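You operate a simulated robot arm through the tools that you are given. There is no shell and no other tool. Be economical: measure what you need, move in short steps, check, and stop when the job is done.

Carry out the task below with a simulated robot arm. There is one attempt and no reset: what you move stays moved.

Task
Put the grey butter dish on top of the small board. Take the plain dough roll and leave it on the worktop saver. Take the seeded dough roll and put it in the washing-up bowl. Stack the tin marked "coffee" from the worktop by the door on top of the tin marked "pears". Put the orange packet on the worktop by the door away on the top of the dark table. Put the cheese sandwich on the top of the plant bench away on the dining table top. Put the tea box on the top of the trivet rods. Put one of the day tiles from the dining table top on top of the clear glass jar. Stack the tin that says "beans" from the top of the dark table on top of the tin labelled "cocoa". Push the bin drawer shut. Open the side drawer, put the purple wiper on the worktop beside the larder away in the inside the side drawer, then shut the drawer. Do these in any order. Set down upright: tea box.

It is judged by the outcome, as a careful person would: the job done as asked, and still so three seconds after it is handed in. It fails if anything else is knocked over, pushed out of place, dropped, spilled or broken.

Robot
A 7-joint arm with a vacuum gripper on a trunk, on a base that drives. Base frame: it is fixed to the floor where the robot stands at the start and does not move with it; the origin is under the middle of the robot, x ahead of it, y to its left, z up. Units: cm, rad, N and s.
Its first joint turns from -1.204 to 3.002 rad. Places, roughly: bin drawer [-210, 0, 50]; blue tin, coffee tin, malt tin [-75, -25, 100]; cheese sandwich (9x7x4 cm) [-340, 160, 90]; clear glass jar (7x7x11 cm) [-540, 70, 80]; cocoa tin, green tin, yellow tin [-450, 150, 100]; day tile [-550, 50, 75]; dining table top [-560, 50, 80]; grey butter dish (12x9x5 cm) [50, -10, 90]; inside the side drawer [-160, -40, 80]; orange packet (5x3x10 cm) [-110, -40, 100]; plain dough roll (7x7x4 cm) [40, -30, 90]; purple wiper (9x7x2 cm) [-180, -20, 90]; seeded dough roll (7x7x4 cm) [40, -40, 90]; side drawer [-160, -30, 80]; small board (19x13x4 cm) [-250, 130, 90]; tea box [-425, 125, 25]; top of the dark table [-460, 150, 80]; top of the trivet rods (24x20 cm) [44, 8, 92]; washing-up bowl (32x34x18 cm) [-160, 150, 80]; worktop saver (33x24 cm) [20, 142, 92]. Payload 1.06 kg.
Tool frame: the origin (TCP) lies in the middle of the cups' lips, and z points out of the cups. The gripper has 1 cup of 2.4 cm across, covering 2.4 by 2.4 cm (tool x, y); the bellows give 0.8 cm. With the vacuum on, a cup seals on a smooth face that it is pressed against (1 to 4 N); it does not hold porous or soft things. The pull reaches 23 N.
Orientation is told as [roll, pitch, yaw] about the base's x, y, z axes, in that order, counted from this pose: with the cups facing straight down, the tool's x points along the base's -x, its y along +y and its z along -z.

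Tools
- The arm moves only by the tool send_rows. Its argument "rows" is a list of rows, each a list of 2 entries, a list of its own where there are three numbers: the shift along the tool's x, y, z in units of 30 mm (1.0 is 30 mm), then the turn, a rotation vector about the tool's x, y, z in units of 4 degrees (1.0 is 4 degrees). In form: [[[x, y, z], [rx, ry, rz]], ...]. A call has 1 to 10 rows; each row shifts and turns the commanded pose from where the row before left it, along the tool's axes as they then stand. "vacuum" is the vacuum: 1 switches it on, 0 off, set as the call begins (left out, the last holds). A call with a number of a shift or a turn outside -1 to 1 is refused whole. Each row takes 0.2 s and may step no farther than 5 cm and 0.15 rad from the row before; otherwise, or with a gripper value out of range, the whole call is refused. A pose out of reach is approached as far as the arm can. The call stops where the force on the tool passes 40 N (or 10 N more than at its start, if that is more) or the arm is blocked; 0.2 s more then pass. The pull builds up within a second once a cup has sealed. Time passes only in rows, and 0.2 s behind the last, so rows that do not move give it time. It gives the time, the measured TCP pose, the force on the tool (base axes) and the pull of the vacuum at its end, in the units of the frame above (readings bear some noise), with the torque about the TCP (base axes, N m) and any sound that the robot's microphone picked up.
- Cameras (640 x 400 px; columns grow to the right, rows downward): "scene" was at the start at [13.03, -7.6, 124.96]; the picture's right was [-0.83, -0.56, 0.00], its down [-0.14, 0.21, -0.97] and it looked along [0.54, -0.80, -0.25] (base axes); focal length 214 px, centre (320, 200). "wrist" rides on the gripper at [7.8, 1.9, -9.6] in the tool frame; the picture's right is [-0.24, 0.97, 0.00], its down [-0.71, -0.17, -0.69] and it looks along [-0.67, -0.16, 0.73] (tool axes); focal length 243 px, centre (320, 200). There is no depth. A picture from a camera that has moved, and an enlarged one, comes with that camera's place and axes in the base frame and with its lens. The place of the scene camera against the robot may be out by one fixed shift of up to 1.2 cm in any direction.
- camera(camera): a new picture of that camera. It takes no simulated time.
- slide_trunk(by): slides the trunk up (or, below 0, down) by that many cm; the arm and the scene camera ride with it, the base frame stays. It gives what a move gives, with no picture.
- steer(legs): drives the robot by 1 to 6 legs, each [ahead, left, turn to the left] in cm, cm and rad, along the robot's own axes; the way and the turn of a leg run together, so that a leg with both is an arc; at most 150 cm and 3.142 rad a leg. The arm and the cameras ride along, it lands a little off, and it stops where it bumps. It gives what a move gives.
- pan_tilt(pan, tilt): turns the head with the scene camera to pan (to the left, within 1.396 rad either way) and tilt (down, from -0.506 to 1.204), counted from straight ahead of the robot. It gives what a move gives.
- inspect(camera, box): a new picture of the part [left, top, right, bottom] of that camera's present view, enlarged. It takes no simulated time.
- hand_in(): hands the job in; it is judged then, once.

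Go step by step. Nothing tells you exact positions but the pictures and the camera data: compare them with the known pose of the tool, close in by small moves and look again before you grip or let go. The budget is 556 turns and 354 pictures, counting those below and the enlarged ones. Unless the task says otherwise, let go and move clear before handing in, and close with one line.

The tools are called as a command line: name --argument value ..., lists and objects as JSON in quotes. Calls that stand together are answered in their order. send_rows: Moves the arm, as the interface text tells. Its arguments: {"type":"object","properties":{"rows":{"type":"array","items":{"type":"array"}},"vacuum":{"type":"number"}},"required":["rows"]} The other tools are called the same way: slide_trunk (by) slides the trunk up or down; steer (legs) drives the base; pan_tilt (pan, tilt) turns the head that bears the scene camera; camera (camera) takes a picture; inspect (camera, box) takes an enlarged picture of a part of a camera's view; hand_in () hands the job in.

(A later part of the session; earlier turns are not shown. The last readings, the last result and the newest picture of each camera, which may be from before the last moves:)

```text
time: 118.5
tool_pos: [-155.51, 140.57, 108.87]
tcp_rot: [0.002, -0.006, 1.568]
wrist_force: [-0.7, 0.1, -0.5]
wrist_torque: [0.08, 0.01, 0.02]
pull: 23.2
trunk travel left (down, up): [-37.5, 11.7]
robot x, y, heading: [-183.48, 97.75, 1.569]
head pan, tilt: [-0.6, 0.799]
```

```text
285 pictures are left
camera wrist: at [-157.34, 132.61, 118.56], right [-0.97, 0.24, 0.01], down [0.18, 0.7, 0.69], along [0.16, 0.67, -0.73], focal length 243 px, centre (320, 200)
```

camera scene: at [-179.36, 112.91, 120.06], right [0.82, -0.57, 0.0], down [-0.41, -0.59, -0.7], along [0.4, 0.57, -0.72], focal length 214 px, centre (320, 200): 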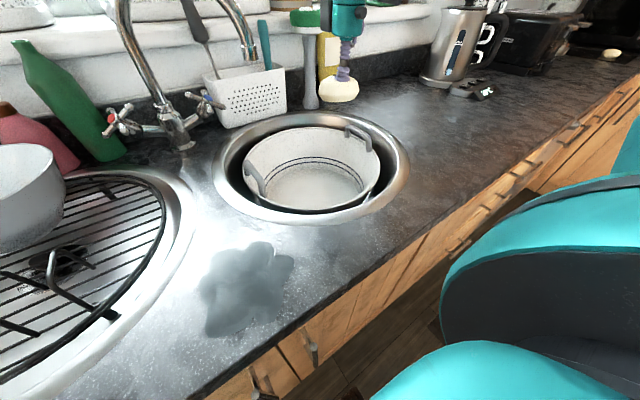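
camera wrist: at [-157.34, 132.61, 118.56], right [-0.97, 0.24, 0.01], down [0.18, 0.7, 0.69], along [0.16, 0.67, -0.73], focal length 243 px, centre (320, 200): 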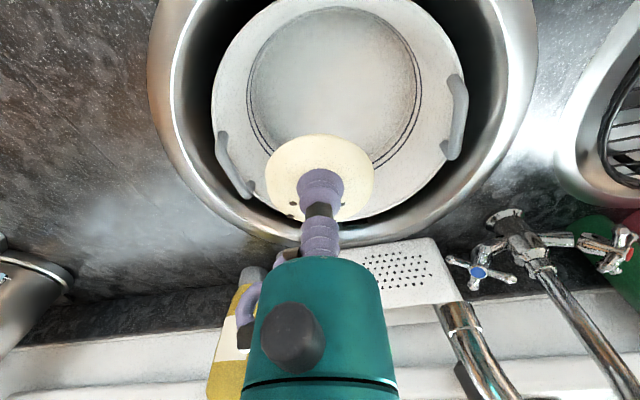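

Over the bowl now. I move 5 cm farther in and lower toward the bottom.

send_rows --rows '[[[-0.9, 0.1, 0.3], [0, 0, 0]], [[-0.9, 0.1, 0.5], [0, 0, 0]], [[0, 0, 0.9], [0, 0, 0]], [[0, 0, 0.9], [0, 0, 0]], [[0, 0, 0.9], [0, 0, 0]], [[0, 0, 0.9], [0, 0, 0]], [[0, 0, 0.9], [0, 0, 0]], [[0, 0, 0.9], [0, 0, 0]]]'

camera --camera "scene"

camera --camera "wrist"

```text
time: 120.3
tool_pos: [-155.67, 145.94, 90.55]
tcp_rot: [0.003, -0.005, 1.566]
wrist_force: [-0.7, 0.0, -1.0]
wrist_torque: [0.04, -0.02, 0.01]
pull: 22.7
trunk travel left (down, up): [-37.5, 11.7]
robot x, y, heading: [-183.23, 97.85, 1.567]
head pan, tilt: [-0.6, 0.799]
```

```text
284 pictures are left
camera scene: at [-179.35, 112.88, 120.07], right [0.82, -0.57, 0.0], down [-0.41, -0.59, -0.7], along [0.4, 0.57, -0.72], focal length 214 px, centre (320, 200)
```

scene: 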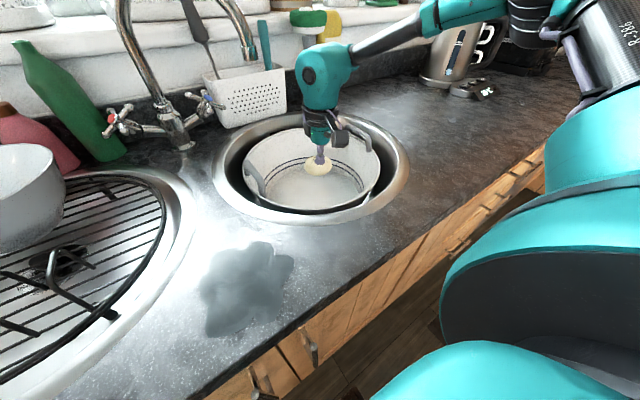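

```text
283 pictures are left
camera wrist: at [-157.73, 138.08, 100.18], right [-0.97, 0.24, 0.01], down [0.18, 0.7, 0.69], along [0.16, 0.67, -0.73], focal length 243 px, centre (320, 200)
```

wrist: 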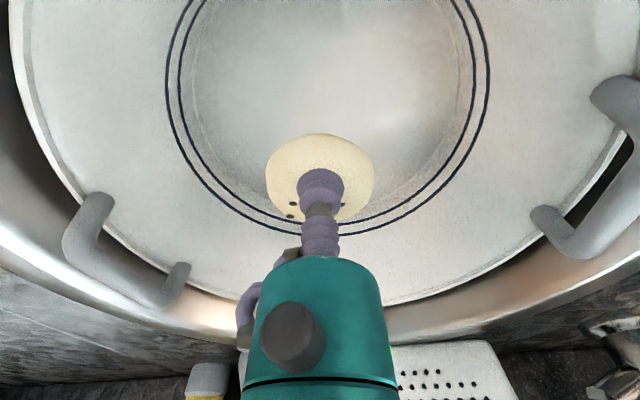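

send_rows --rows '[[[0, 0, 0.7], [0, 0, 0]], [[0, 0, 0.7], [0, 0, 0]], [[0, 0, 0.6], [0, 0, 0]], [[0, 0, 0.4], [0, 0, 0]], [[0, 0, 0.3], [0, 0, 0]]]'

camera --camera "wrist"

inspect --camera "scene" --box '[230, 100, 410, 220]'

```text
time: 121.5
tool_pos: [-156.02, 146.07, 82.4]
tcp_rot: [0.004, -0.008, 1.566]
wrist_force: [-0.2, -0.7, -0.8]
wrist_torque: [0.04, -0.02, -0.03]
pull: 22.8
trunk travel left (down, up): [-37.5, 11.7]
robot x, y, heading: [-183.26, 97.8, 1.564]
head pan, tilt: [-0.6, 0.799]
```

```text
282 pictures are left
camera wrist: at [-157.94, 138.17, 92.08], right [-0.97, 0.24, 0.01], down [0.18, 0.7, 0.69], along [0.16, 0.67, -0.72], focal length 243 px, centre (320, 200)
```

wrist: 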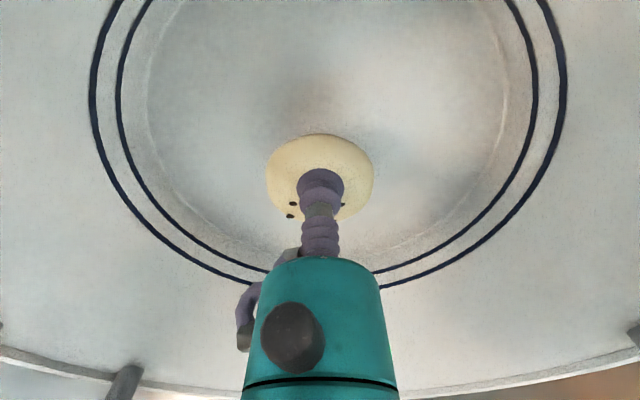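

```text
3.33 times, centred on (320, 160) of scene
camera zoom: at [-179.36, 112.87, 120.07], right [0.82, -0.57, 0.0], down [-0.41, -0.59, -0.7], along [0.4, 0.57, -0.72], focal length 715 px, centre (320, 333)
```

zoom: 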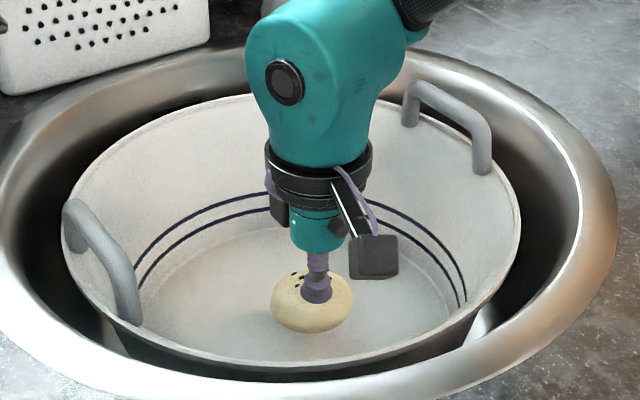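

send_rows --rows '[[[0, 0, 0.3], [0, 0, 0]], [[0, 0, 0.15], [0, 0, 0]], [[0, 0, 0.15], [0, 0, 0]], [[0, 0, 0.1], [0, 0, 0]]]'

```text
time: 122.5
tool_pos: [-155.88, 145.98, 80.29]
tcp_rot: [0.004, -0.006, 1.565]
wrist_force: [0.3, 0.1, -0.7]
wrist_torque: [0.07, 0.01, -0.02]
pull: 23.1
trunk travel left (down, up): [-37.5, 11.7]
robot x, y, heading: [-183.73, 97.56, 1.567]
head pan, tilt: [-0.6, 0.799]
```

send_rows --rows '[[[0, 0, 0.12], [0, 0, 0]], [[0, 0, 0.12], [0, 0, 0]], [[0, 0, 0.12], [0, 0, 0]], [[0, 0, 0.12], [0, 0, 0]]]'

inspect --camera "scene" --box '[230, 100, 410, 220]'

```text
time: 123.5
tool_pos: [-156.05, 146.01, 78.74]
tcp_rot: [0.004, -0.006, 1.566]
wrist_force: [-0.5, -1.8, 6.8]
wrist_torque: [0.29, -0.15, -0.02]
pull: 22.6
trunk travel left (down, up): [-37.5, 11.7]
robot x, y, heading: [-183.71, 97.73, 1.562]
head pan, tilt: [-0.6, 0.799]
```

```text
3.33 times, centred on (320, 160) of scene
camera zoom: at [-179.39, 112.8, 120.08], right [0.82, -0.57, 0.0], down [-0.41, -0.59, -0.7], along [0.4, 0.57, -0.72], focal length 715 px, centre (320, 333)
```

zoom: 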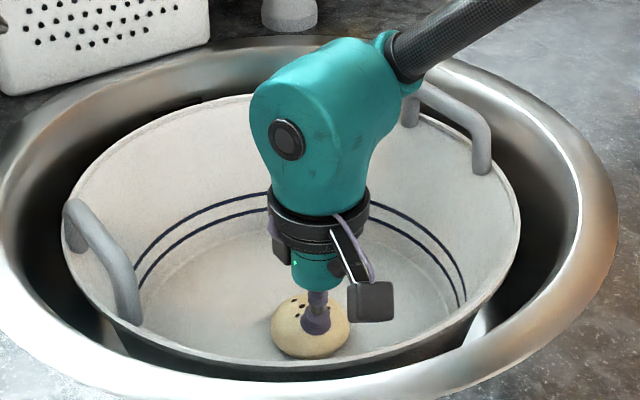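

Contact. Release and rise straight up.

send_rows --rows '[[[0, 0, 0], [0, 0, 0]], [[0, 0, 0], [0, 0, 0]], [[0, 0, 0], [0, 0, 0]], [[0, 0, -0.1], [0, 0, 0]], [[0, 0, -0.3], [0, 0, 0]], [[0, 0, -0.6], [0, 0, 0]], [[0, 0, -0.9], [0, 0, 0]], [[0, 0, -0.9], [0, 0, 0]], [[0, 0, -0.9], [0, 0, 0]], [[0, 0, -0.9], [0, 0, 0]]]' --vacuum 0

camera --camera "wrist"

send_rows --rows '[[[0, 0, -0.9], [0, 0, 0]], [[0, 0, -0.9], [0, 0, 0]], [[0, 0, -0.9], [0, 0, 0]], [[0, 0, -0.9], [0, 0, 0]], [[0.3, 0, -0.9], [0, 0, 0]], [[0.6, 0, -0.9], [0, 0, 0]], [[0.9, 0, -0.9], [0, 0, 0]], [[0.9, 0, 0], [0, 0, 0]], [[0.9, 0, 0], [0, 0, 0]], [[0.9, 0, 0], [0, 0, 0]]]'

```text
time: 125.7
tool_pos: [-155.65, 146.17, 92.85]
tcp_rot: [0.004, -0.006, 1.565]
wrist_force: [0.7, -0.9, 0.3]
wrist_torque: [-0.03, 0.04, -0.01]
pull: 0.0
trunk travel left (down, up): [-37.5, 11.7]
robot x, y, heading: [-183.29, 97.94, 1.567]
head pan, tilt: [-0.6, 0.799]
```

```text
279 pictures are left
camera wrist: at [-157.61, 138.28, 102.5], right [-0.97, 0.24, 0.01], down [0.18, 0.7, 0.69], along [0.16, 0.67, -0.73], focal length 243 px, centre (320, 200)
```

wrist: 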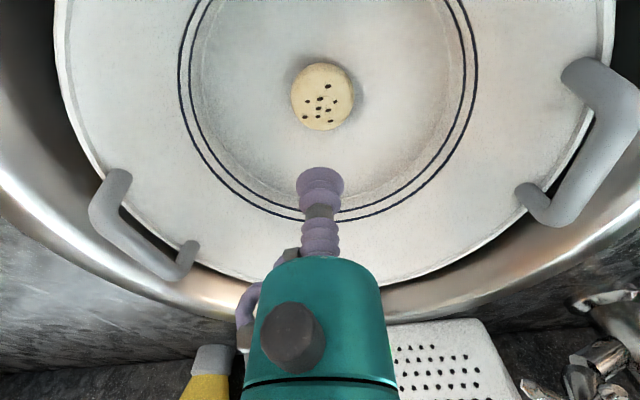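

```text
time: 127.9
tool_pos: [-156.02, 132.33, 111.45]
tcp_rot: [0.003, -0.005, 1.568]
wrist_force: [-1.2, -0.3, -0.4]
wrist_torque: [0.02, 0.0, 0.01]
pull: 0.2
trunk travel left (down, up): [-37.5, 11.7]
robot x, y, heading: [-183.39, 97.59, 1.564]
head pan, tilt: [-0.6, 0.799]
```

Seeded roll rests in the bowl. I retract, back off and turn around to survey the opposite counter.

send_rows --rows '[[[0.6, 0, -0.9], [0, 0, 0]], [[0.4, 0, -0.9], [0, 0, 0]]]'

steer --legs '[[-42, 0, 0], [0, 0, -3.14]]'

pan_tilt --pan 0 --tilt 0.35

camera --camera "scene"

pan_tilt --pan 0.9 --tilt 0.3

camera --camera "scene"

pan_tilt --pan -0.8 --tilt 0.4

camera --camera "scene"

```text
time: 128.5
tool_pos: [-155.95, 129.33, 116.92]
tcp_rot: [0.003, -0.004, 1.566]
wrist_force: [0.1, -1.3, -0.2]
wrist_torque: [0.01, -0.01, 0.02]
pull: 0.2
trunk travel left (down, up): [-37.5, 11.7]
robot x, y, heading: [-183.66, 98.08, 1.566]
head pan, tilt: [-0.6, 0.799]
```

```text
time: 138.2
tool_pos: [-208.23, 22.49, 116.84]
tcp_rot: [0.004, -0.004, -1.487]
wrist_force: [0.4, 0.0, 0.4]
wrist_torque: [-0.02, -0.02, -0.01]
pull: 0.1
trunk travel left (down, up): [-37.5, 11.7]
robot x, y, heading: [-183.2, 56.51, -1.49]
head pan, tilt: [-0.6, 0.799]
```

```text
time: 139.2
tool_pos: [-208.31, 22.52, 116.88]
tcp_rot: [0.004, -0.006, -1.487]
wrist_force: [0.1, -0.5, 0.3]
wrist_torque: [0.02, 0.0, -0.01]
pull: 0.0
trunk travel left (down, up): [-37.5, 11.7]
robot x, y, heading: [-183.83, 56.18, -1.485]
head pan, tilt: [0.0, 0.351]
```

```text
278 pictures are left
camera scene: at [-182.72, 38.91, 124.03], right [-1.0, -0.08, 0.0], down [-0.03, 0.34, -0.94], along [0.08, -0.94, -0.34], focal length 214 px, centre (320, 200)
```

scene: 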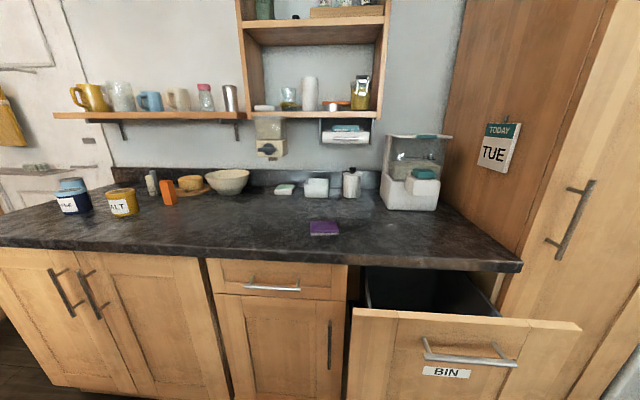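

```text
time: 140.4
tool_pos: [-208.34, 22.47, 116.87]
tcp_rot: [0.003, -0.005, -1.487]
wrist_force: [-0.1, 0.3, 0.0]
wrist_torque: [-0.03, -0.01, -0.01]
pull: 0.1
trunk travel left (down, up): [-37.5, 11.7]
robot x, y, heading: [-183.68, 56.28, -1.483]
head pan, tilt: [0.901, 0.3]
```

```text
277 pictures are left
camera scene: at [-175.71, 43.01, 124.5], right [-0.55, -0.83, 0.0], down [-0.25, 0.16, -0.96], along [0.8, -0.53, -0.3], focal length 214 px, centre (320, 200)
```

scene: 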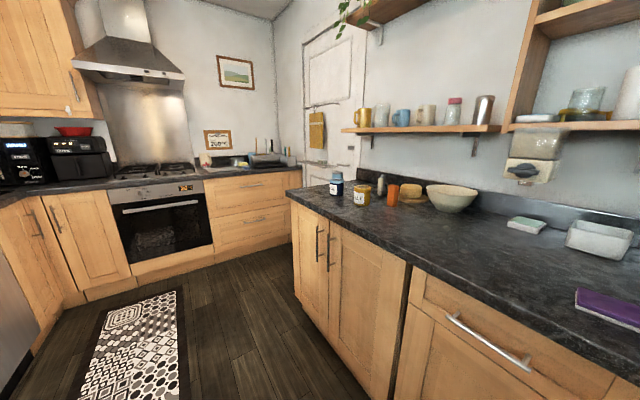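

```text
time: 142.1
tool_pos: [-208.21, 22.49, 116.93]
tcp_rot: [0.003, -0.005, -1.488]
wrist_force: [0.6, -0.2, -0.2]
wrist_torque: [-0.02, 0.02, 0.0]
pull: 0.0
trunk travel left (down, up): [-37.5, 11.7]
robot x, y, heading: [-183.54, 56.27, -1.489]
head pan, tilt: [-0.799, 0.4]
```

```text
276 pictures are left
camera scene: at [-189.56, 41.2, 123.58], right [-0.75, 0.66, 0.0], down [0.26, 0.29, -0.92], along [-0.6, -0.7, -0.39], focal length 214 px, centre (320, 200)
```

scene: 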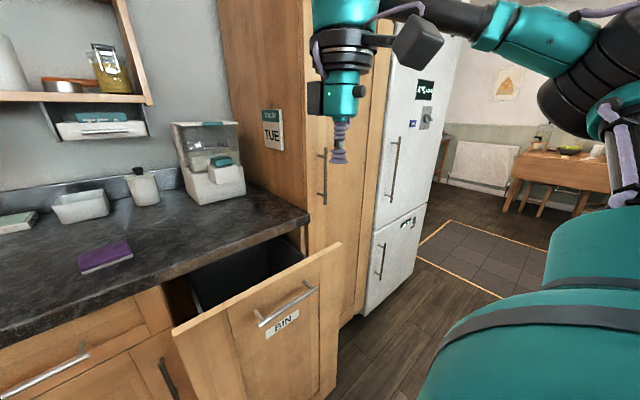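

I see the counter: purple wiper near (-178,-25), side drawer (x≈-146…-186, handle z≈80), bin drawer ajar, tins and orange packet near the door. First I go open the side drawer: drive left, lower the trunk, and turn the tool horizontal.

steer --legs '[[0, 57, -0.084]]'

slide_trunk --by -25

pan_tilt --pan -0.5 --tilt 0.3

camera --camera "scene"

```text
time: 145.3
tool_pos: [-155.61, 26.9, 116.93]
tcp_rot: [0.004, -0.005, -1.573]
wrist_force: [0.6, 0.2, -0.8]
wrist_torque: [0.03, 0.03, -0.02]
pull: 0.1
trunk travel left (down, up): [-37.5, 11.7]
robot x, y, heading: [-128.56, 58.44, -1.573]
head pan, tilt: [-0.799, 0.4]
```

```text
time: 147.9
tool_pos: [-155.59, 26.99, 92.03]
tcp_rot: [0.004, -0.007, -1.576]
wrist_force: [-0.3, 0.1, -0.6]
wrist_torque: [0.0, -0.02, 0.01]
pull: 0.0
trunk travel left (down, up): [-12.5, 36.7]
robot x, y, heading: [-128.08, 58.86, -1.568]
head pan, tilt: [-0.799, 0.4]
```

```text
time: 148.7
tool_pos: [-155.7, 27.04, 91.91]
tcp_rot: [0.004, -0.006, -1.575]
wrist_force: [0.4, 0.2, -1.0]
wrist_torque: [-0.02, -0.04, 0.01]
pull: 0.0
trunk travel left (down, up): [-12.5, 36.7]
robot x, y, heading: [-127.98, 58.57, -1.571]
head pan, tilt: [-0.499, 0.3]
```

```text
275 pictures are left
camera scene: at [-133.31, 35.23, 98.45], right [-0.88, 0.48, 0.0], down [0.14, 0.26, -0.96], along [-0.46, -0.84, -0.3], focal length 214 px, centre (320, 200)
```

scene: 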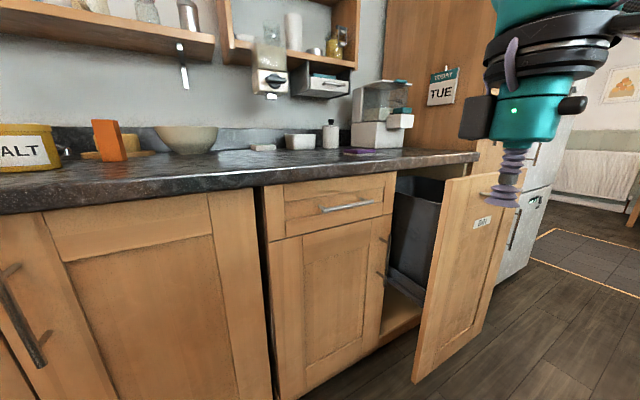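

inspect --camera "scene" --box '[250, 150, 410, 250]'

camera --camera "wrist"

```text
4.00 times, centred on (330, 200) of scene
camera zoom: at [-133.31, 35.23, 98.45], right [-0.88, 0.48, 0.0], down [0.14, 0.26, -0.96], along [-0.46, -0.84, -0.3], focal length 858 px, centre (280, 200)
```

zoom: 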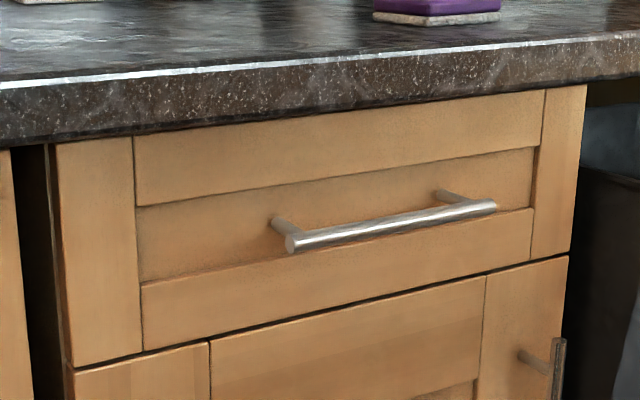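

```text
273 pictures are left
camera wrist: at [-153.8, 34.85, 101.59], right [0.97, -0.24, 0.01], down [-0.18, -0.7, 0.69], along [-0.16, -0.67, -0.73], focal length 243 px, centre (320, 200)
```

wrist: 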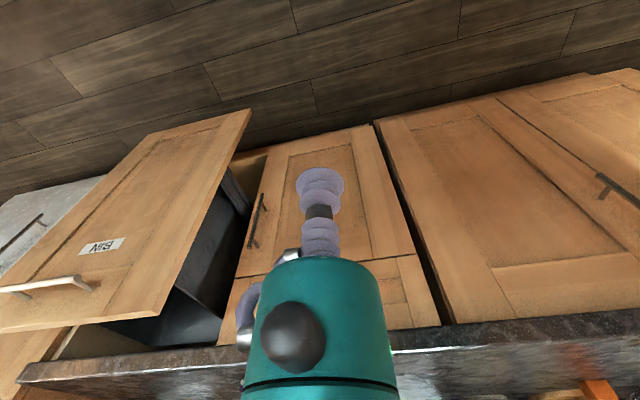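

The drawer's left stile (≈(-146,-10,81)) is a flat face for the cup. I advance the tool in front of it, then rotate it to point forward.

send_rows --rows '[[[-0.8, 0.4, 0.2], [0, 0, 0]], [[-0.8, 0.4, 0.2], [0, 0, 0]], [[-0.8, 0.4, 0.2], [0, 0, 0]], [[-0.8, 0.4, 0.2], [0, 0, 0]], [[-0.8, 0.4, 0.2], [0, 0, 0]], [[-0.8, 0.4, 0.2], [0, 0, 0]], [[-0.8, 0.4, 0.2], [0, 0, 0]], [[-0.8, 0.4, 0.2], [0, 0, 0]]]'

send_rows --rows '[[[0, 0, 0], [0, -1, 0]], [[0, 0, 0], [0, -1, 0]], [[0, 0, 0], [0, -1, 0]], [[0, 0, 0], [0, -1, 0]], [[0, 0, 0], [0, -1, 0]], [[0, 0, 0], [0, -1, 0]], [[0, 0, 0], [0, -1, 0]], [[0, 0, 0], [0, -1, 0]]]'

camera --camera "scene"

```text
time: 150.5
tool_pos: [-146.03, 7.83, 87.41]
tcp_rot: [0.005, -0.008, -1.572]
wrist_force: [1.2, -0.6, -0.4]
wrist_torque: [0.04, -0.02, 0.02]
pull: 0.1
trunk travel left (down, up): [-12.5, 36.7]
robot x, y, heading: [-127.8, 58.32, -1.575]
head pan, tilt: [-0.499, 0.3]
```

```text
time: 152.3
tool_pos: [-146.01, 7.53, 87.07]
tcp_rot: [0.006, -0.566, -1.577]
wrist_force: [-0.8, -0.6, -0.3]
wrist_torque: [0.0, -0.01, 0.0]
pull: 0.0
trunk travel left (down, up): [-12.5, 36.7]
robot x, y, heading: [-128.26, 59.17, -1.57]
head pan, tilt: [-0.499, 0.3]
```

```text
272 pictures are left
camera scene: at [-133.3, 35.23, 98.45], right [-0.88, 0.48, 0.0], down [0.14, 0.26, -0.96], along [-0.46, -0.84, -0.3], focal length 214 px, centre (320, 200)
```

scene: 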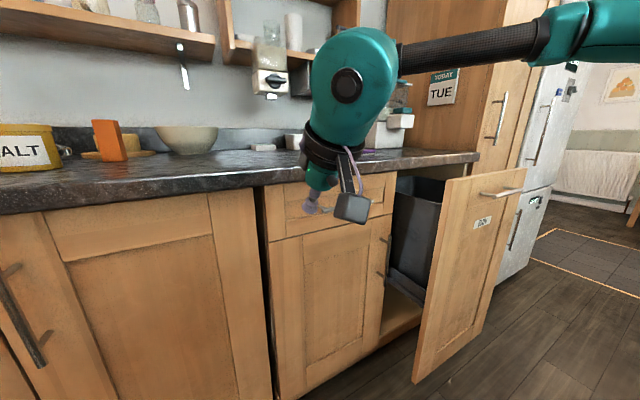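

send_rows --rows '[[[0, 0, 0], [0, -1, 0]], [[0, 0, 0], [0, -1, 0]], [[0, 0, 0], [0, -1, 0]], [[0, 0, 0], [0, -1, 0]], [[0, 0, 0], [0, -1, 0]], [[0, 0, 0], [0, -1, 0]], [[0, 0, 0], [0, -1, 0]], [[0, 0, 0], [0, -1, 0]], [[0, 0, 0], [0, -1, 0]], [[0, 0, 0], [0, -1, 0]]]'

send_rows --rows '[[[0, 0, 0], [0, -1, 0]], [[0, 0, 0], [0, -1, 0]], [[0, 0, 0], [0, -1, 0]], [[0, 0, 0], [0, -1, 0]], [[0, 0, 0], [0, -0.5, 0]]]'

camera --camera "scene"

camera --camera "wrist"

```text
time: 154.5
tool_pos: [-146.17, 7.77, 87.33]
tcp_rot: [0.017, -1.263, -1.591]
wrist_force: [0.3, 0.3, 0.5]
wrist_torque: [0.04, 0.04, 0.01]
pull: 0.0
trunk travel left (down, up): [-12.5, 36.7]
robot x, y, heading: [-128.55, 58.98, -1.571]
head pan, tilt: [-0.499, 0.3]
```

```text
time: 155.7
tool_pos: [-146.12, 7.6, 87.3]
tcp_rot: [2.459, -1.563, 2.249]
wrist_force: [0.0, -0.3, 0.5]
wrist_torque: [0.01, -0.01, -0.01]
pull: 0.1
trunk travel left (down, up): [-12.5, 36.7]
robot x, y, heading: [-128.35, 58.63, -1.576]
head pan, tilt: [-0.499, 0.3]
```

```text
271 pictures are left
camera scene: at [-133.3, 35.23, 98.45], right [-0.88, 0.48, 0.0], down [0.14, 0.26, -0.96], along [-0.46, -0.84, -0.3], focal length 214 px, centre (320, 200)
```

scene: 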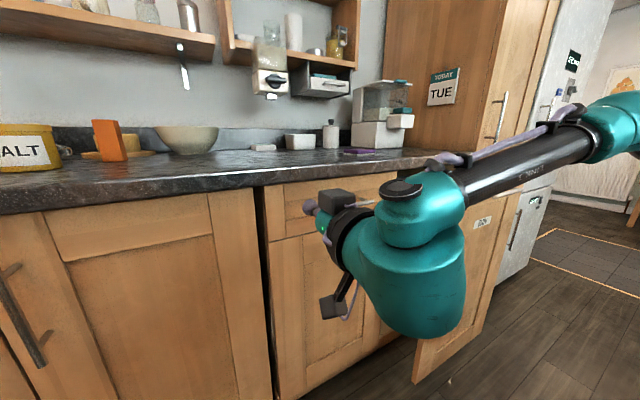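

```text
270 pictures are left
camera wrist: at [-144.17, 17.13, 79.56], right [0.97, 0.0, 0.24], down [-0.17, 0.69, 0.7], along [-0.17, -0.72, 0.67], focal length 243 px, centre (320, 200)
```

wrist: 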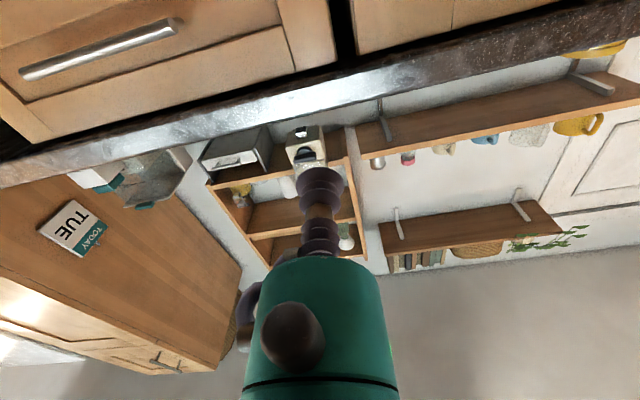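

Tool points at the drawer. I lower to z≈81.5 and approach.

send_rows --rows '[[[0.6, -0.04, 0.3], [0, 0, 0]], [[0.6, -0.04, 0.8], [0, 0, 0]], [[0.6, -0.04, 0.9], [0, 0, 0]], [[0.1, 0, 0.9], [0, 0, 0]], [[0, 0, 0.9], [0, 0, 0]]]' --vacuum 1

camera --camera "scene"

camera --camera "wrist"

```text
time: 156.9
tool_pos: [-146.41, -0.11, 84.3]
tcp_rot: [2.337, -1.563, 2.373]
wrist_force: [-0.2, 0.6, 0.1]
wrist_torque: [0.0, 0.01, 0.01]
pull: 0.1
out of reach, approached as far as the arm can: row 3, 5
trunk travel left (down, up): [-12.5, 36.7]
robot x, y, heading: [-128.12, 58.88, -1.571]
head pan, tilt: [-0.499, 0.3]
```

```text
269 pictures are left
camera scene: at [-133.3, 35.2, 98.45], right [-0.88, 0.48, 0.0], down [0.14, 0.26, -0.96], along [-0.46, -0.84, -0.3], focal length 214 px, centre (320, 200)
```

scene: 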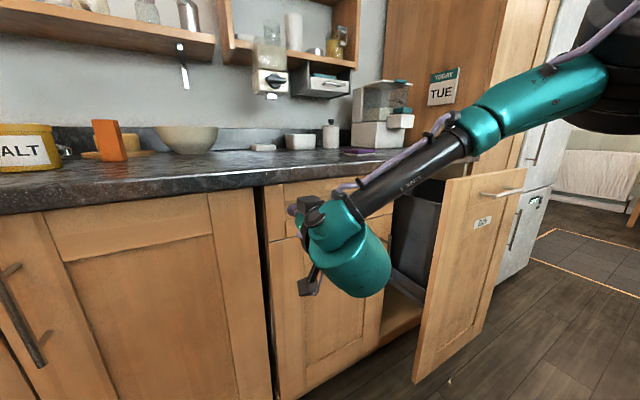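

```text
268 pictures are left
camera wrist: at [-144.53, 9.39, 76.65], right [0.97, 0.0, 0.24], down [-0.17, 0.69, 0.7], along [-0.17, -0.72, 0.67], focal length 243 px, centre (320, 200)
```

wrist: 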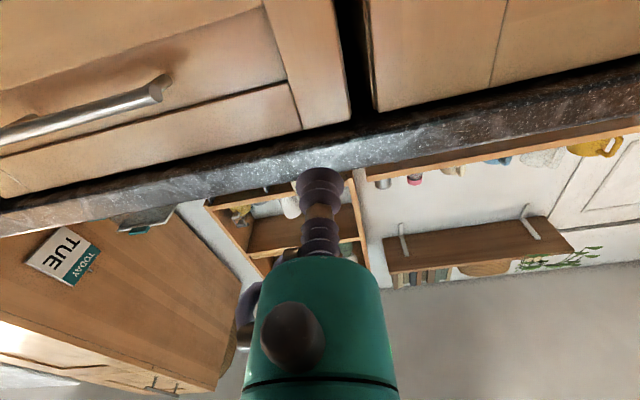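

steer --legs '[[6, 0, 0]]'

send_rows --rows '[[[0.5, 0, 0], [0, 0, 0]], [[0.5, 0, 0], [0, 0, 0]]]'

camera --camera "scene"

camera --camera "wrist"

```text
time: 157.8
tool_pos: [-146.51, -5.75, 84.39]
tcp_rot: [2.324, -1.564, 2.384]
wrist_force: [0.1, -0.1, 0.1]
wrist_torque: [0.01, 0.02, 0.01]
pull: 0.1
trunk travel left (down, up): [-12.5, 36.7]
robot x, y, heading: [-128.31, 53.07, -1.573]
head pan, tilt: [-0.499, 0.3]
```

```text
time: 158.4
tool_pos: [-146.52, -5.73, 84.32]
tcp_rot: [2.341, -1.563, 2.366]
wrist_force: [0.0, 0.1, 0.8]
wrist_torque: [0.0, -0.01, 0.01]
pull: 0.1
out of reach, approached as far as the arm can: row 1, 2
trunk travel left (down, up): [-12.5, 36.7]
robot x, y, heading: [-128.73, 52.83, -1.572]
head pan, tilt: [-0.499, 0.3]
```

```text
267 pictures are left
camera scene: at [-133.34, 29.54, 98.45], right [-0.88, 0.48, 0.0], down [0.14, 0.26, -0.96], along [-0.46, -0.84, -0.3], focal length 214 px, centre (320, 200)
```

scene: 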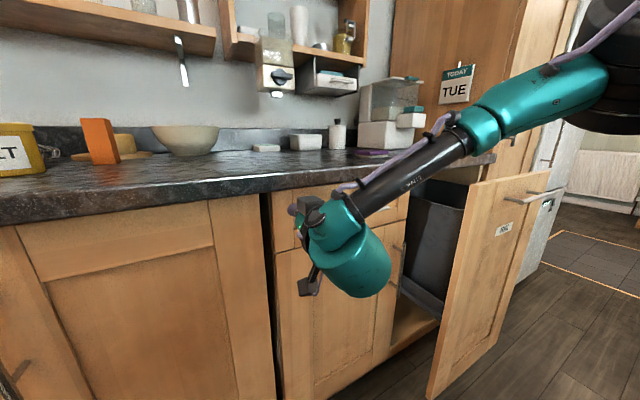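

```text
266 pictures are left
camera wrist: at [-144.59, 3.75, 76.66], right [0.97, 0.0, 0.24], down [-0.17, 0.69, 0.7], along [-0.17, -0.72, 0.67], focal length 243 px, centre (320, 200)
```

wrist: 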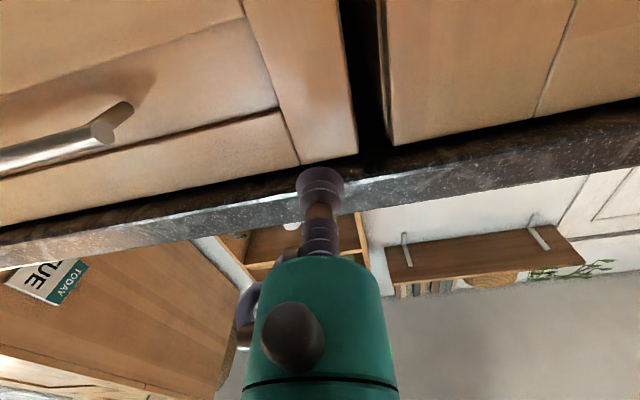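

slide_trunk --by -2.8

steer --legs '[[2.5, 0, 0]]'

camera --camera "wrist"

inspect --camera "scene" --box '[250, 170, 370, 260]'

```text
time: 159.2
tool_pos: [-146.51, -5.63, 81.58]
tcp_rot: [2.407, -1.562, 2.301]
wrist_force: [0.0, 0.0, 0.6]
wrist_torque: [0.01, -0.01, 0.03]
pull: 0.1
trunk travel left (down, up): [-9.7, 39.5]
robot x, y, heading: [-128.26, 52.8, -1.576]
head pan, tilt: [-0.499, 0.3]
```

```text
time: 160.0
tool_pos: [-146.49, -8.21, 81.54]
tcp_rot: [2.325, -1.564, 2.382]
wrist_force: [-0.2, 0.3, 0.4]
wrist_torque: [0.02, 0.0, -0.01]
pull: 0.0
trunk travel left (down, up): [-9.7, 39.5]
robot x, y, heading: [-127.78, 50.21, -1.574]
head pan, tilt: [-0.499, 0.3]
```

```text
265 pictures are left
camera wrist: at [-144.6, 1.32, 73.88], right [0.97, 0.0, 0.24], down [-0.17, 0.69, 0.7], along [-0.17, -0.72, 0.67], focal length 243 px, centre (320, 200)
```

wrist: 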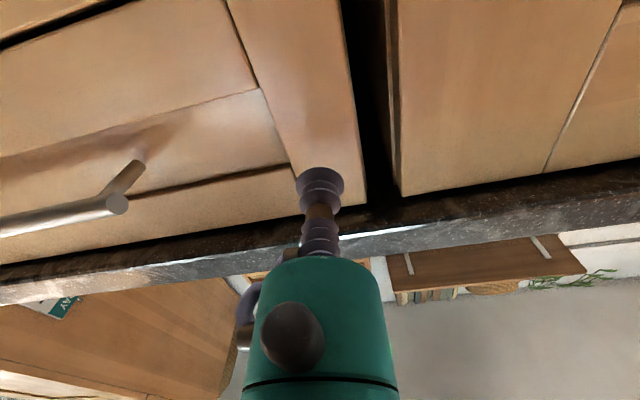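

```text
4.44 times, centred on (310, 215) of scene
camera zoom: at [-133.34, 26.01, 95.21], right [-0.88, 0.48, 0.0], down [0.14, 0.26, -0.96], along [-0.46, -0.84, -0.3], focal length 953 px, centre (364, 133)
```

zoom: 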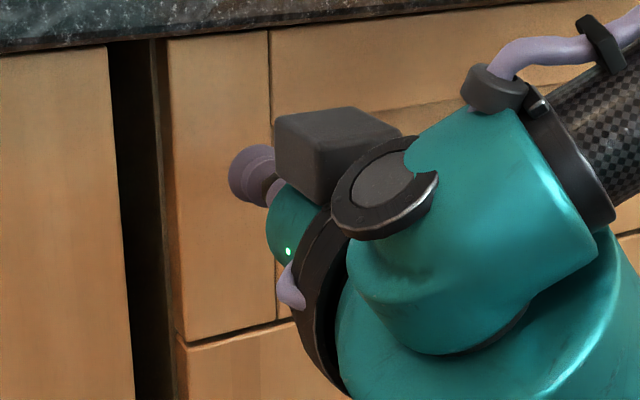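

steer --legs '[[2, 0, 0]]'

inspect --camera "wrist" --box '[240, 80, 440, 220]'

```text
time: 160.8
tool_pos: [-146.55, -10.13, 81.57]
tcp_rot: [2.333, -1.563, 2.375]
wrist_force: [-0.4, -0.8, 0.1]
wrist_torque: [0.03, 0.0, -0.01]
pull: 0.1
trunk travel left (down, up): [-9.7, 39.5]
robot x, y, heading: [-128.58, 48.63, -1.578]
head pan, tilt: [-0.499, 0.3]
```

```text
2.86 times, centred on (340, 150) of wrist
camera zoom: at [-144.64, -0.63, 73.88], right [0.97, 0.0, 0.24], down [-0.17, 0.69, 0.7], along [-0.17, -0.72, 0.67], focal length 693 px, centre (263, 343)
```

zoom: 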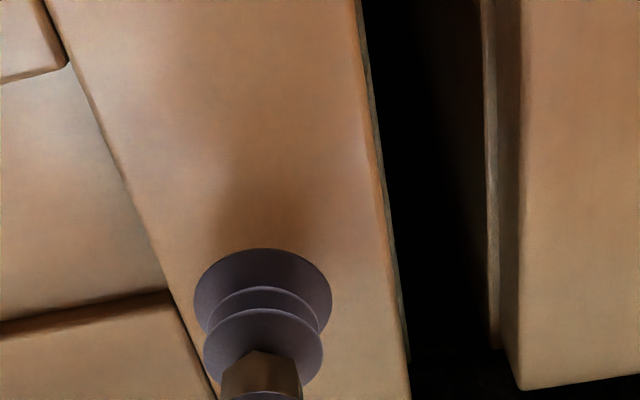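

steer --legs '[[1.2, 0, 0]]'

send_rows --rows '[[[0, 0, 0], [0, 0, 0]], [[0, 0, 0], [0, 0, 0]], [[0, 0, 0], [0, 0, 0]]]'

```text
time: 161.5
tool_pos: [-146.46, -11.38, 81.49]
tcp_rot: [2.231, -1.566, 2.473]
wrist_force: [0.2, -3.9, -1.2]
wrist_torque: [0.06, -0.01, 0.08]
pull: 22.9
trunk travel left (down, up): [-9.7, 39.5]
robot x, y, heading: [-128.16, 47.38, -1.572]
head pan, tilt: [-0.499, 0.3]
```

```text
time: 162.3
tool_pos: [-146.59, -11.35, 81.44]
tcp_rot: [2.226, -1.567, 2.477]
wrist_force: [0.2, -0.5, -1.2]
wrist_torque: [0.03, 0.0, 0.12]
pull: 23.1
trunk travel left (down, up): [-9.7, 39.5]
robot x, y, heading: [-128.11, 47.24, -1.572]
head pan, tilt: [-0.499, 0.3]
```

Sealed on the drawer front. I back the base slowly to pull it open.

steer --legs '[[-6, 0, 0]]'

camera --camera "scene"

```text
time: 163.3
tool_pos: [-146.6, -5.16, 81.48]
tcp_rot: [2.197, -1.567, 2.51]
wrist_force: [-2.9, 0.9, -3.2]
wrist_torque: [0.06, 0.11, 0.05]
pull: 22.8
trunk travel left (down, up): [-9.7, 39.5]
robot x, y, heading: [-128.28, 53.29, -1.574]
head pan, tilt: [-0.499, 0.3]
```

```text
262 pictures are left
camera scene: at [-133.37, 28.99, 95.21], right [-0.88, 0.48, 0.0], down [0.14, 0.26, -0.96], along [-0.46, -0.84, -0.3], focal length 214 px, centre (320, 200)
```

scene: 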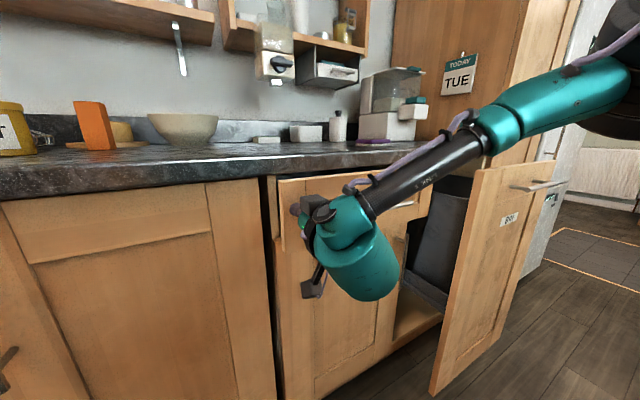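

steer --legs '[[-7, 0, 0], [-6, 0, 0]]'

camera --camera "scene"

```text
time: 164.9
tool_pos: [-146.66, 7.78, 81.67]
tcp_rot: [2.222, -1.565, 2.482]
wrist_force: [5.5, 1.1, -3.4]
wrist_torque: [-0.02, 0.07, 0.07]
pull: 23.2
trunk travel left (down, up): [-9.7, 39.5]
robot x, y, heading: [-127.96, 66.32, -1.572]
head pan, tilt: [-0.499, 0.3]
```

```text
261 pictures are left
camera scene: at [-133.31, 41.95, 95.2], right [-0.88, 0.48, 0.0], down [0.14, 0.26, -0.96], along [-0.46, -0.84, -0.3], focal length 214 px, centre (320, 200)
```

scene: 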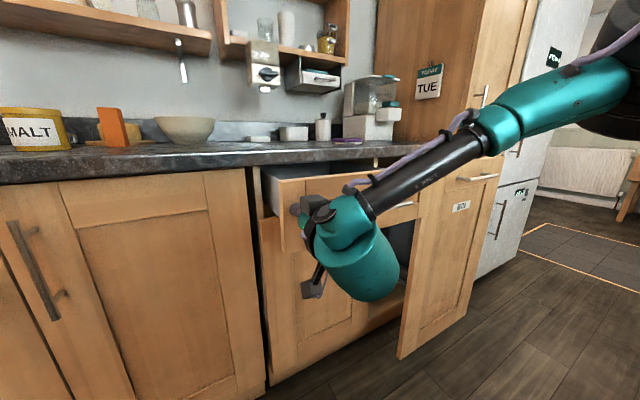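

steer --legs '[[-4, 0, 0]]'

send_rows --rows '[[[0, 0, 0], [0, 0, 0]], [[0, 0, 0], [0, 0, 0]], [[0, 0, 0], [0, 0, 0]], [[0, 0, 0], [0, 0, 0]]]' --vacuum 0

steer --legs '[[-8, 0, 0]]'

camera --camera "scene"

```text
time: 165.8
tool_pos: [-146.6, 11.75, 81.55]
tcp_rot: [2.192, -1.564, 2.512]
wrist_force: [2.1, 1.1, -1.5]
wrist_torque: [0.01, -0.03, 0.03]
pull: 23.0
trunk travel left (down, up): [-9.7, 39.5]
robot x, y, heading: [-128.27, 70.56, -1.583]
head pan, tilt: [-0.499, 0.3]
```

```text
time: 166.8
tool_pos: [-146.68, 11.65, 81.51]
tcp_rot: [2.183, -1.565, 2.521]
wrist_force: [0.0, 0.4, -0.8]
wrist_torque: [0.02, -0.04, 0.01]
pull: 0.2
trunk travel left (down, up): [-9.7, 39.5]
robot x, y, heading: [-128.38, 70.25, -1.58]
head pan, tilt: [-0.499, 0.3]
```

```text
time: 167.8
tool_pos: [-146.63, 19.93, 81.42]
tcp_rot: [2.161, -1.565, 2.544]
wrist_force: [-0.1, 0.8, 0.1]
wrist_torque: [0.03, 0.01, -0.01]
pull: 0.0
trunk travel left (down, up): [-9.7, 39.5]
robot x, y, heading: [-128.06, 78.39, -1.579]
head pan, tilt: [-0.499, 0.3]
```

```text
260 pictures are left
camera scene: at [-133.27, 54.05, 95.21], right [-0.88, 0.48, 0.0], down [0.14, 0.26, -0.96], along [-0.46, -0.84, -0.3], focal length 214 px, centre (320, 200)
```

scene: 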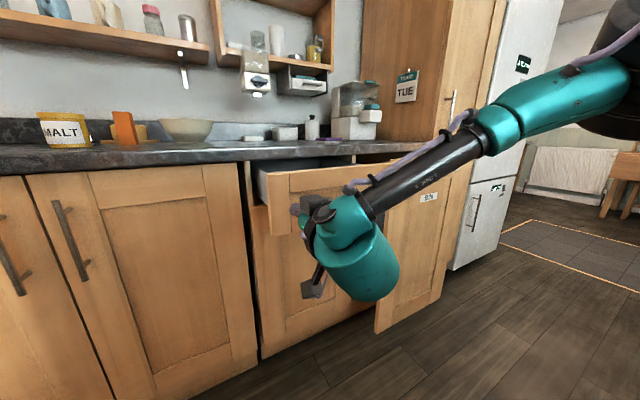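

The side drawer is open ~23 cm. While the tool is horizontal I'll go push the bin drawer shut: shift right 70 cm and lower the trunk.

steer --legs '[[0, -70, 0.008]]'

slide_trunk --by -9.5

camera --camera "scene"

camera --camera "wrist"

```text
time: 171.6
tool_pos: [-213.9, 19.09, 81.53]
tcp_rot: [2.195, -1.567, 2.532]
wrist_force: [-0.1, 0.1, 0.8]
wrist_torque: [0.01, 0.02, 0.02]
pull: 0.1
trunk travel left (down, up): [-9.7, 39.5]
robot x, y, heading: [-196.42, 78.2, -1.556]
head pan, tilt: [-0.499, 0.3]
```

```text
time: 172.9
tool_pos: [-213.93, 19.12, 72.04]
tcp_rot: [2.242, -1.565, 2.484]
wrist_force: [0.3, 0.5, -0.4]
wrist_torque: [0.0, 0.0, 0.0]
pull: 0.1
trunk travel left (down, up): [-0.2, 49.0]
robot x, y, heading: [-196.67, 78.17, -1.551]
head pan, tilt: [-0.499, 0.3]
```

```text
259 pictures are left
camera scene: at [-201.32, 51.12, 86.59], right [-0.89, 0.46, 0.0], down [0.14, 0.26, -0.96], along [-0.44, -0.85, -0.3], focal length 214 px, centre (320, 200)
```

scene: 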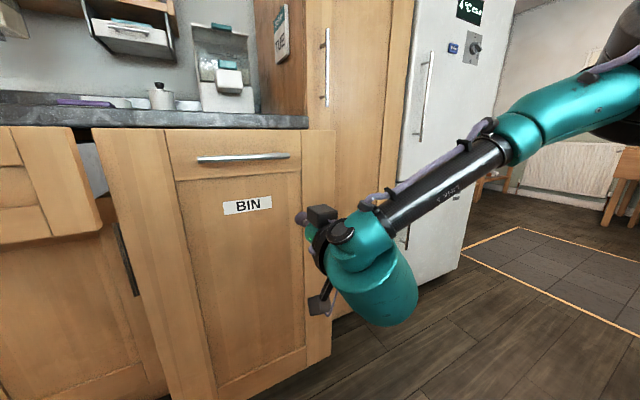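

```text
258 pictures are left
camera wrist: at [-212.13, 28.68, 64.34], right [0.97, 0.02, 0.24], down [-0.18, 0.68, 0.71], along [-0.15, -0.73, 0.67], focal length 243 px, centre (320, 200)
```

wrist: 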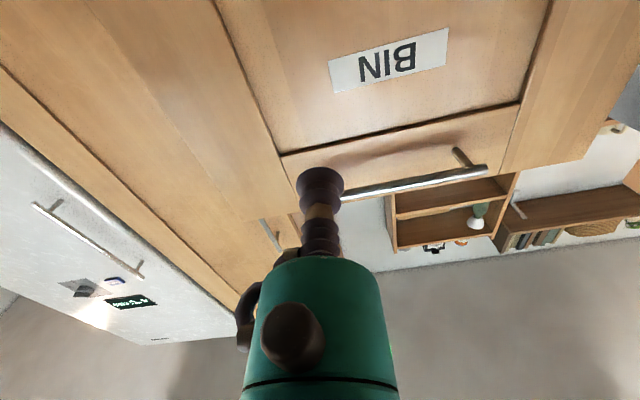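

I shift left ~14 cm so the elbow stays clear of the fridge, then push forward.

steer --legs '[[0, 14, -0.018]]'

steer --legs '[[10, 0, 0]]'

camera --camera "wrist"

camera --camera "scene"

```text
time: 174.2
tool_pos: [-201.56, 19.6, 72.07]
tcp_rot: [2.141, -1.566, 2.567]
wrist_force: [0.3, 0.7, -0.6]
wrist_torque: [-0.01, 0.0, 0.0]
pull: 0.1
trunk travel left (down, up): [-0.2, 49.0]
robot x, y, heading: [-183.08, 77.87, -1.578]
head pan, tilt: [-0.499, 0.3]
```

```text
time: 175.4
tool_pos: [-201.57, 9.52, 71.92]
tcp_rot: [2.177, -1.565, 2.527]
wrist_force: [0.5, 0.0, -0.3]
wrist_torque: [0.03, 0.01, 0.01]
pull: 0.2
trunk travel left (down, up): [-0.2, 49.0]
robot x, y, heading: [-183.25, 68.09, -1.573]
head pan, tilt: [-0.499, 0.3]
```

```text
257 pictures are left
camera wrist: at [-199.54, 19.0, 64.35], right [0.97, 0.0, 0.24], down [-0.17, 0.69, 0.71], along [-0.17, -0.73, 0.67], focal length 243 px, centre (320, 200)
```

wrist: 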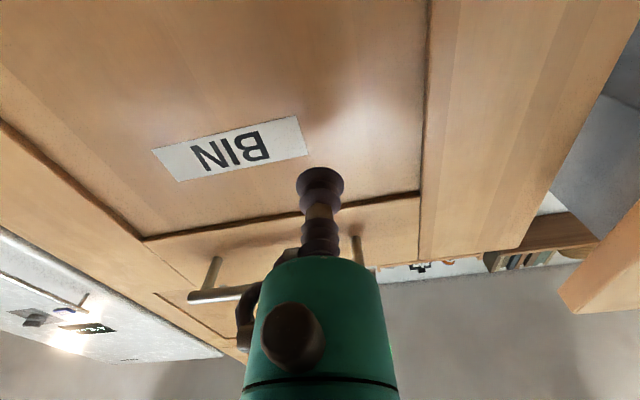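

```text
256 pictures are left
camera scene: at [-188.26, 41.2, 86.6], right [-0.88, 0.48, 0.0], down [0.14, 0.26, -0.96], along [-0.46, -0.84, -0.3], focal length 214 px, centre (320, 200)
```

scene: 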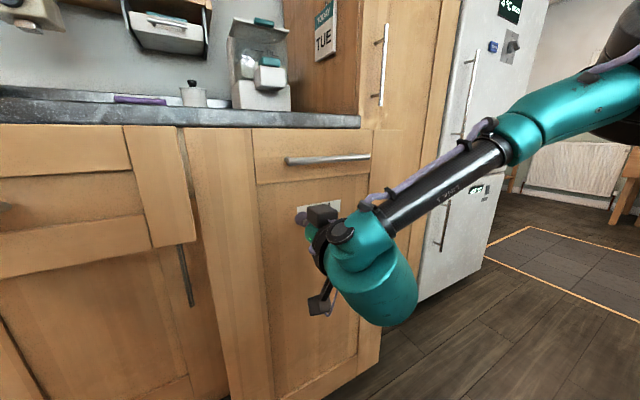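

steer --legs '[[5, 0, 0]]'

inspect --camera "scene" --box '[200, 130, 400, 260]'

```text
time: 176.3
tool_pos: [-201.44, 4.39, 72.04]
tcp_rot: [2.162, -1.565, 2.546]
wrist_force: [0.2, 0.6, -0.6]
wrist_torque: [0.0, -0.02, 0.02]
pull: 0.1
trunk travel left (down, up): [-0.2, 49.0]
robot x, y, heading: [-183.4, 63.36, -1.574]
head pan, tilt: [-0.499, 0.3]
```

```text
3.08 times, centred on (300, 195) of scene
camera zoom: at [-188.3, 36.13, 86.6], right [-0.88, 0.48, 0.0], down [0.14, 0.26, -0.96], along [-0.46, -0.84, -0.3], focal length 660 px, centre (382, 215)
```

zoom: 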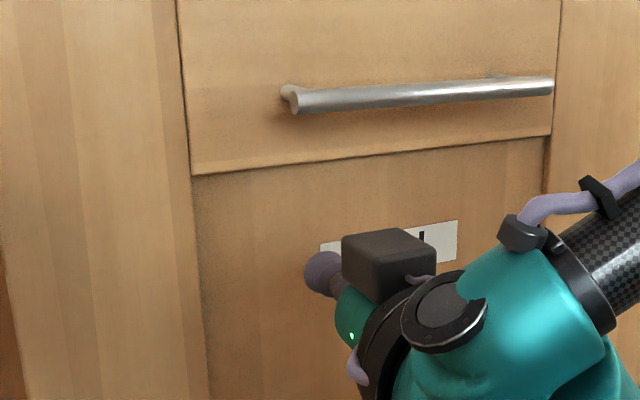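

Handle is well above the tool. I push on in steps.

steer --legs '[[5, 0, 0]]'

steer --legs '[[5, 0, 0]]'

camera --camera "scene"

```text
time: 177.2
tool_pos: [-201.53, -0.56, 71.98]
tcp_rot: [2.152, -1.565, 2.555]
wrist_force: [-0.2, 0.1, 0.4]
wrist_torque: [0.01, -0.01, 0.02]
pull: 0.1
trunk travel left (down, up): [-0.2, 49.0]
robot x, y, heading: [-182.93, 57.98, -1.573]
head pan, tilt: [-0.499, 0.3]
```

```text
time: 178.2
tool_pos: [-201.73, -5.51, 72.09]
tcp_rot: [2.129, -1.565, 2.576]
wrist_force: [0.2, 0.0, -0.2]
wrist_torque: [-0.02, 0.01, 0.01]
pull: 0.1
trunk travel left (down, up): [-0.2, 49.0]
robot x, y, heading: [-183.57, 53.33, -1.573]
head pan, tilt: [-0.499, 0.3]
```

```text
254 pictures are left
camera scene: at [-188.36, 26.12, 86.6], right [-0.88, 0.48, 0.0], down [0.14, 0.26, -0.96], along [-0.46, -0.84, -0.3], focal length 214 px, centre (320, 200)
```

scene: 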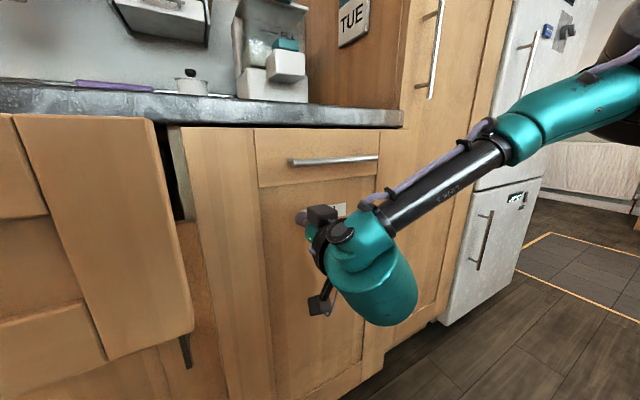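

camera --camera "wrist"

inspect --camera "scene" --box '[140, 90, 420, 270]'

```text
253 pictures are left
camera wrist: at [-199.68, 3.92, 64.34], right [0.97, -0.01, 0.24], down [-0.17, 0.69, 0.71], along [-0.17, -0.73, 0.67], focal length 243 px, centre (320, 200)
```

wrist: 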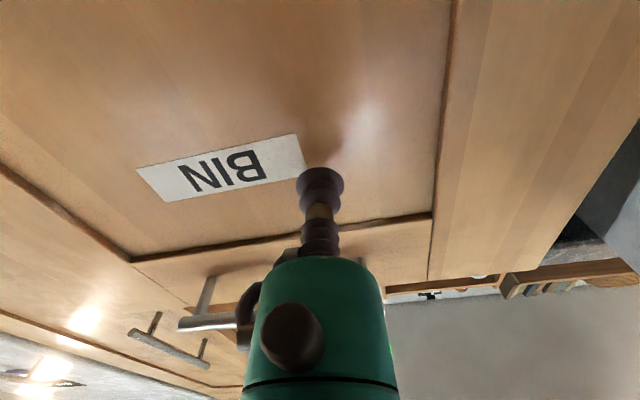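

```text
2.22 times, centred on (280, 180) of scene
camera zoom: at [-188.36, 26.12, 86.6], right [-0.88, 0.48, 0.0], down [0.14, 0.26, -0.96], along [-0.46, -0.84, -0.3], focal length 477 px, centre (409, 244)
```

zoom: 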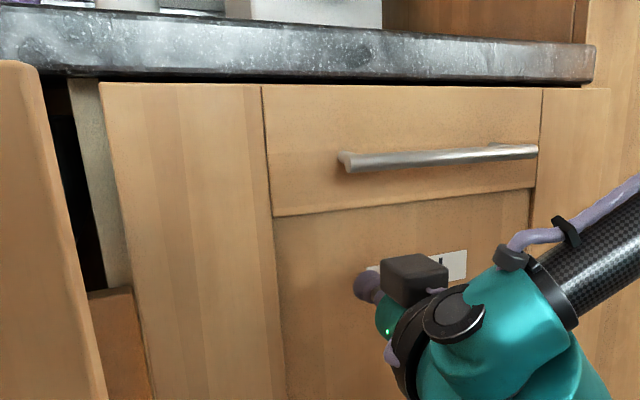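

It is sliding in freely. I continue.

steer --legs '[[4, 0, 0]]'

steer --legs '[[2.5, 0, 0]]'

inspect --camera "scene" --box '[140, 90, 420, 270]'

```text
time: 179.1
tool_pos: [-201.65, -9.52, 72.04]
tcp_rot: [2.11, -1.565, 2.594]
wrist_force: [0.2, 0.4, 0.0]
wrist_torque: [0.01, 0.01, -0.02]
pull: 0.0
trunk travel left (down, up): [-0.2, 49.0]
robot x, y, heading: [-183.24, 49.25, -1.583]
head pan, tilt: [-0.499, 0.3]
```

```text
time: 179.9
tool_pos: [-201.71, -11.99, 72.12]
tcp_rot: [2.003, -1.565, 2.702]
wrist_force: [0.1, 2.5, -2.1]
wrist_torque: [-0.01, 0.04, 0.05]
pull: 0.2
trunk travel left (down, up): [-0.2, 49.0]
robot x, y, heading: [-183.02, 46.5, -1.572]
head pan, tilt: [-0.499, 0.3]
```

```text
2.22 times, centred on (280, 180) of scene
camera zoom: at [-188.41, 19.78, 86.6], right [-0.88, 0.48, 0.0], down [0.14, 0.26, -0.96], along [-0.46, -0.84, -0.3], focal length 477 px, centre (409, 244)
```

zoom: 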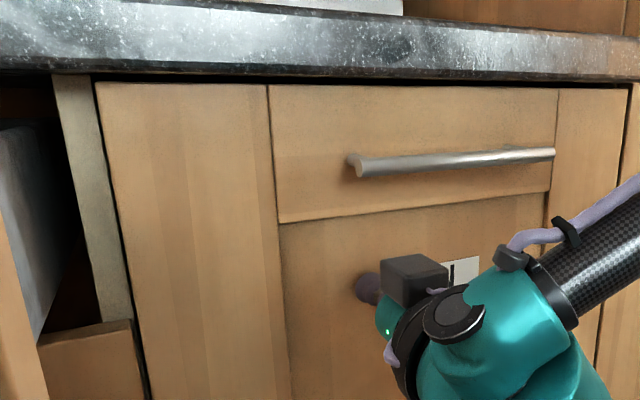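

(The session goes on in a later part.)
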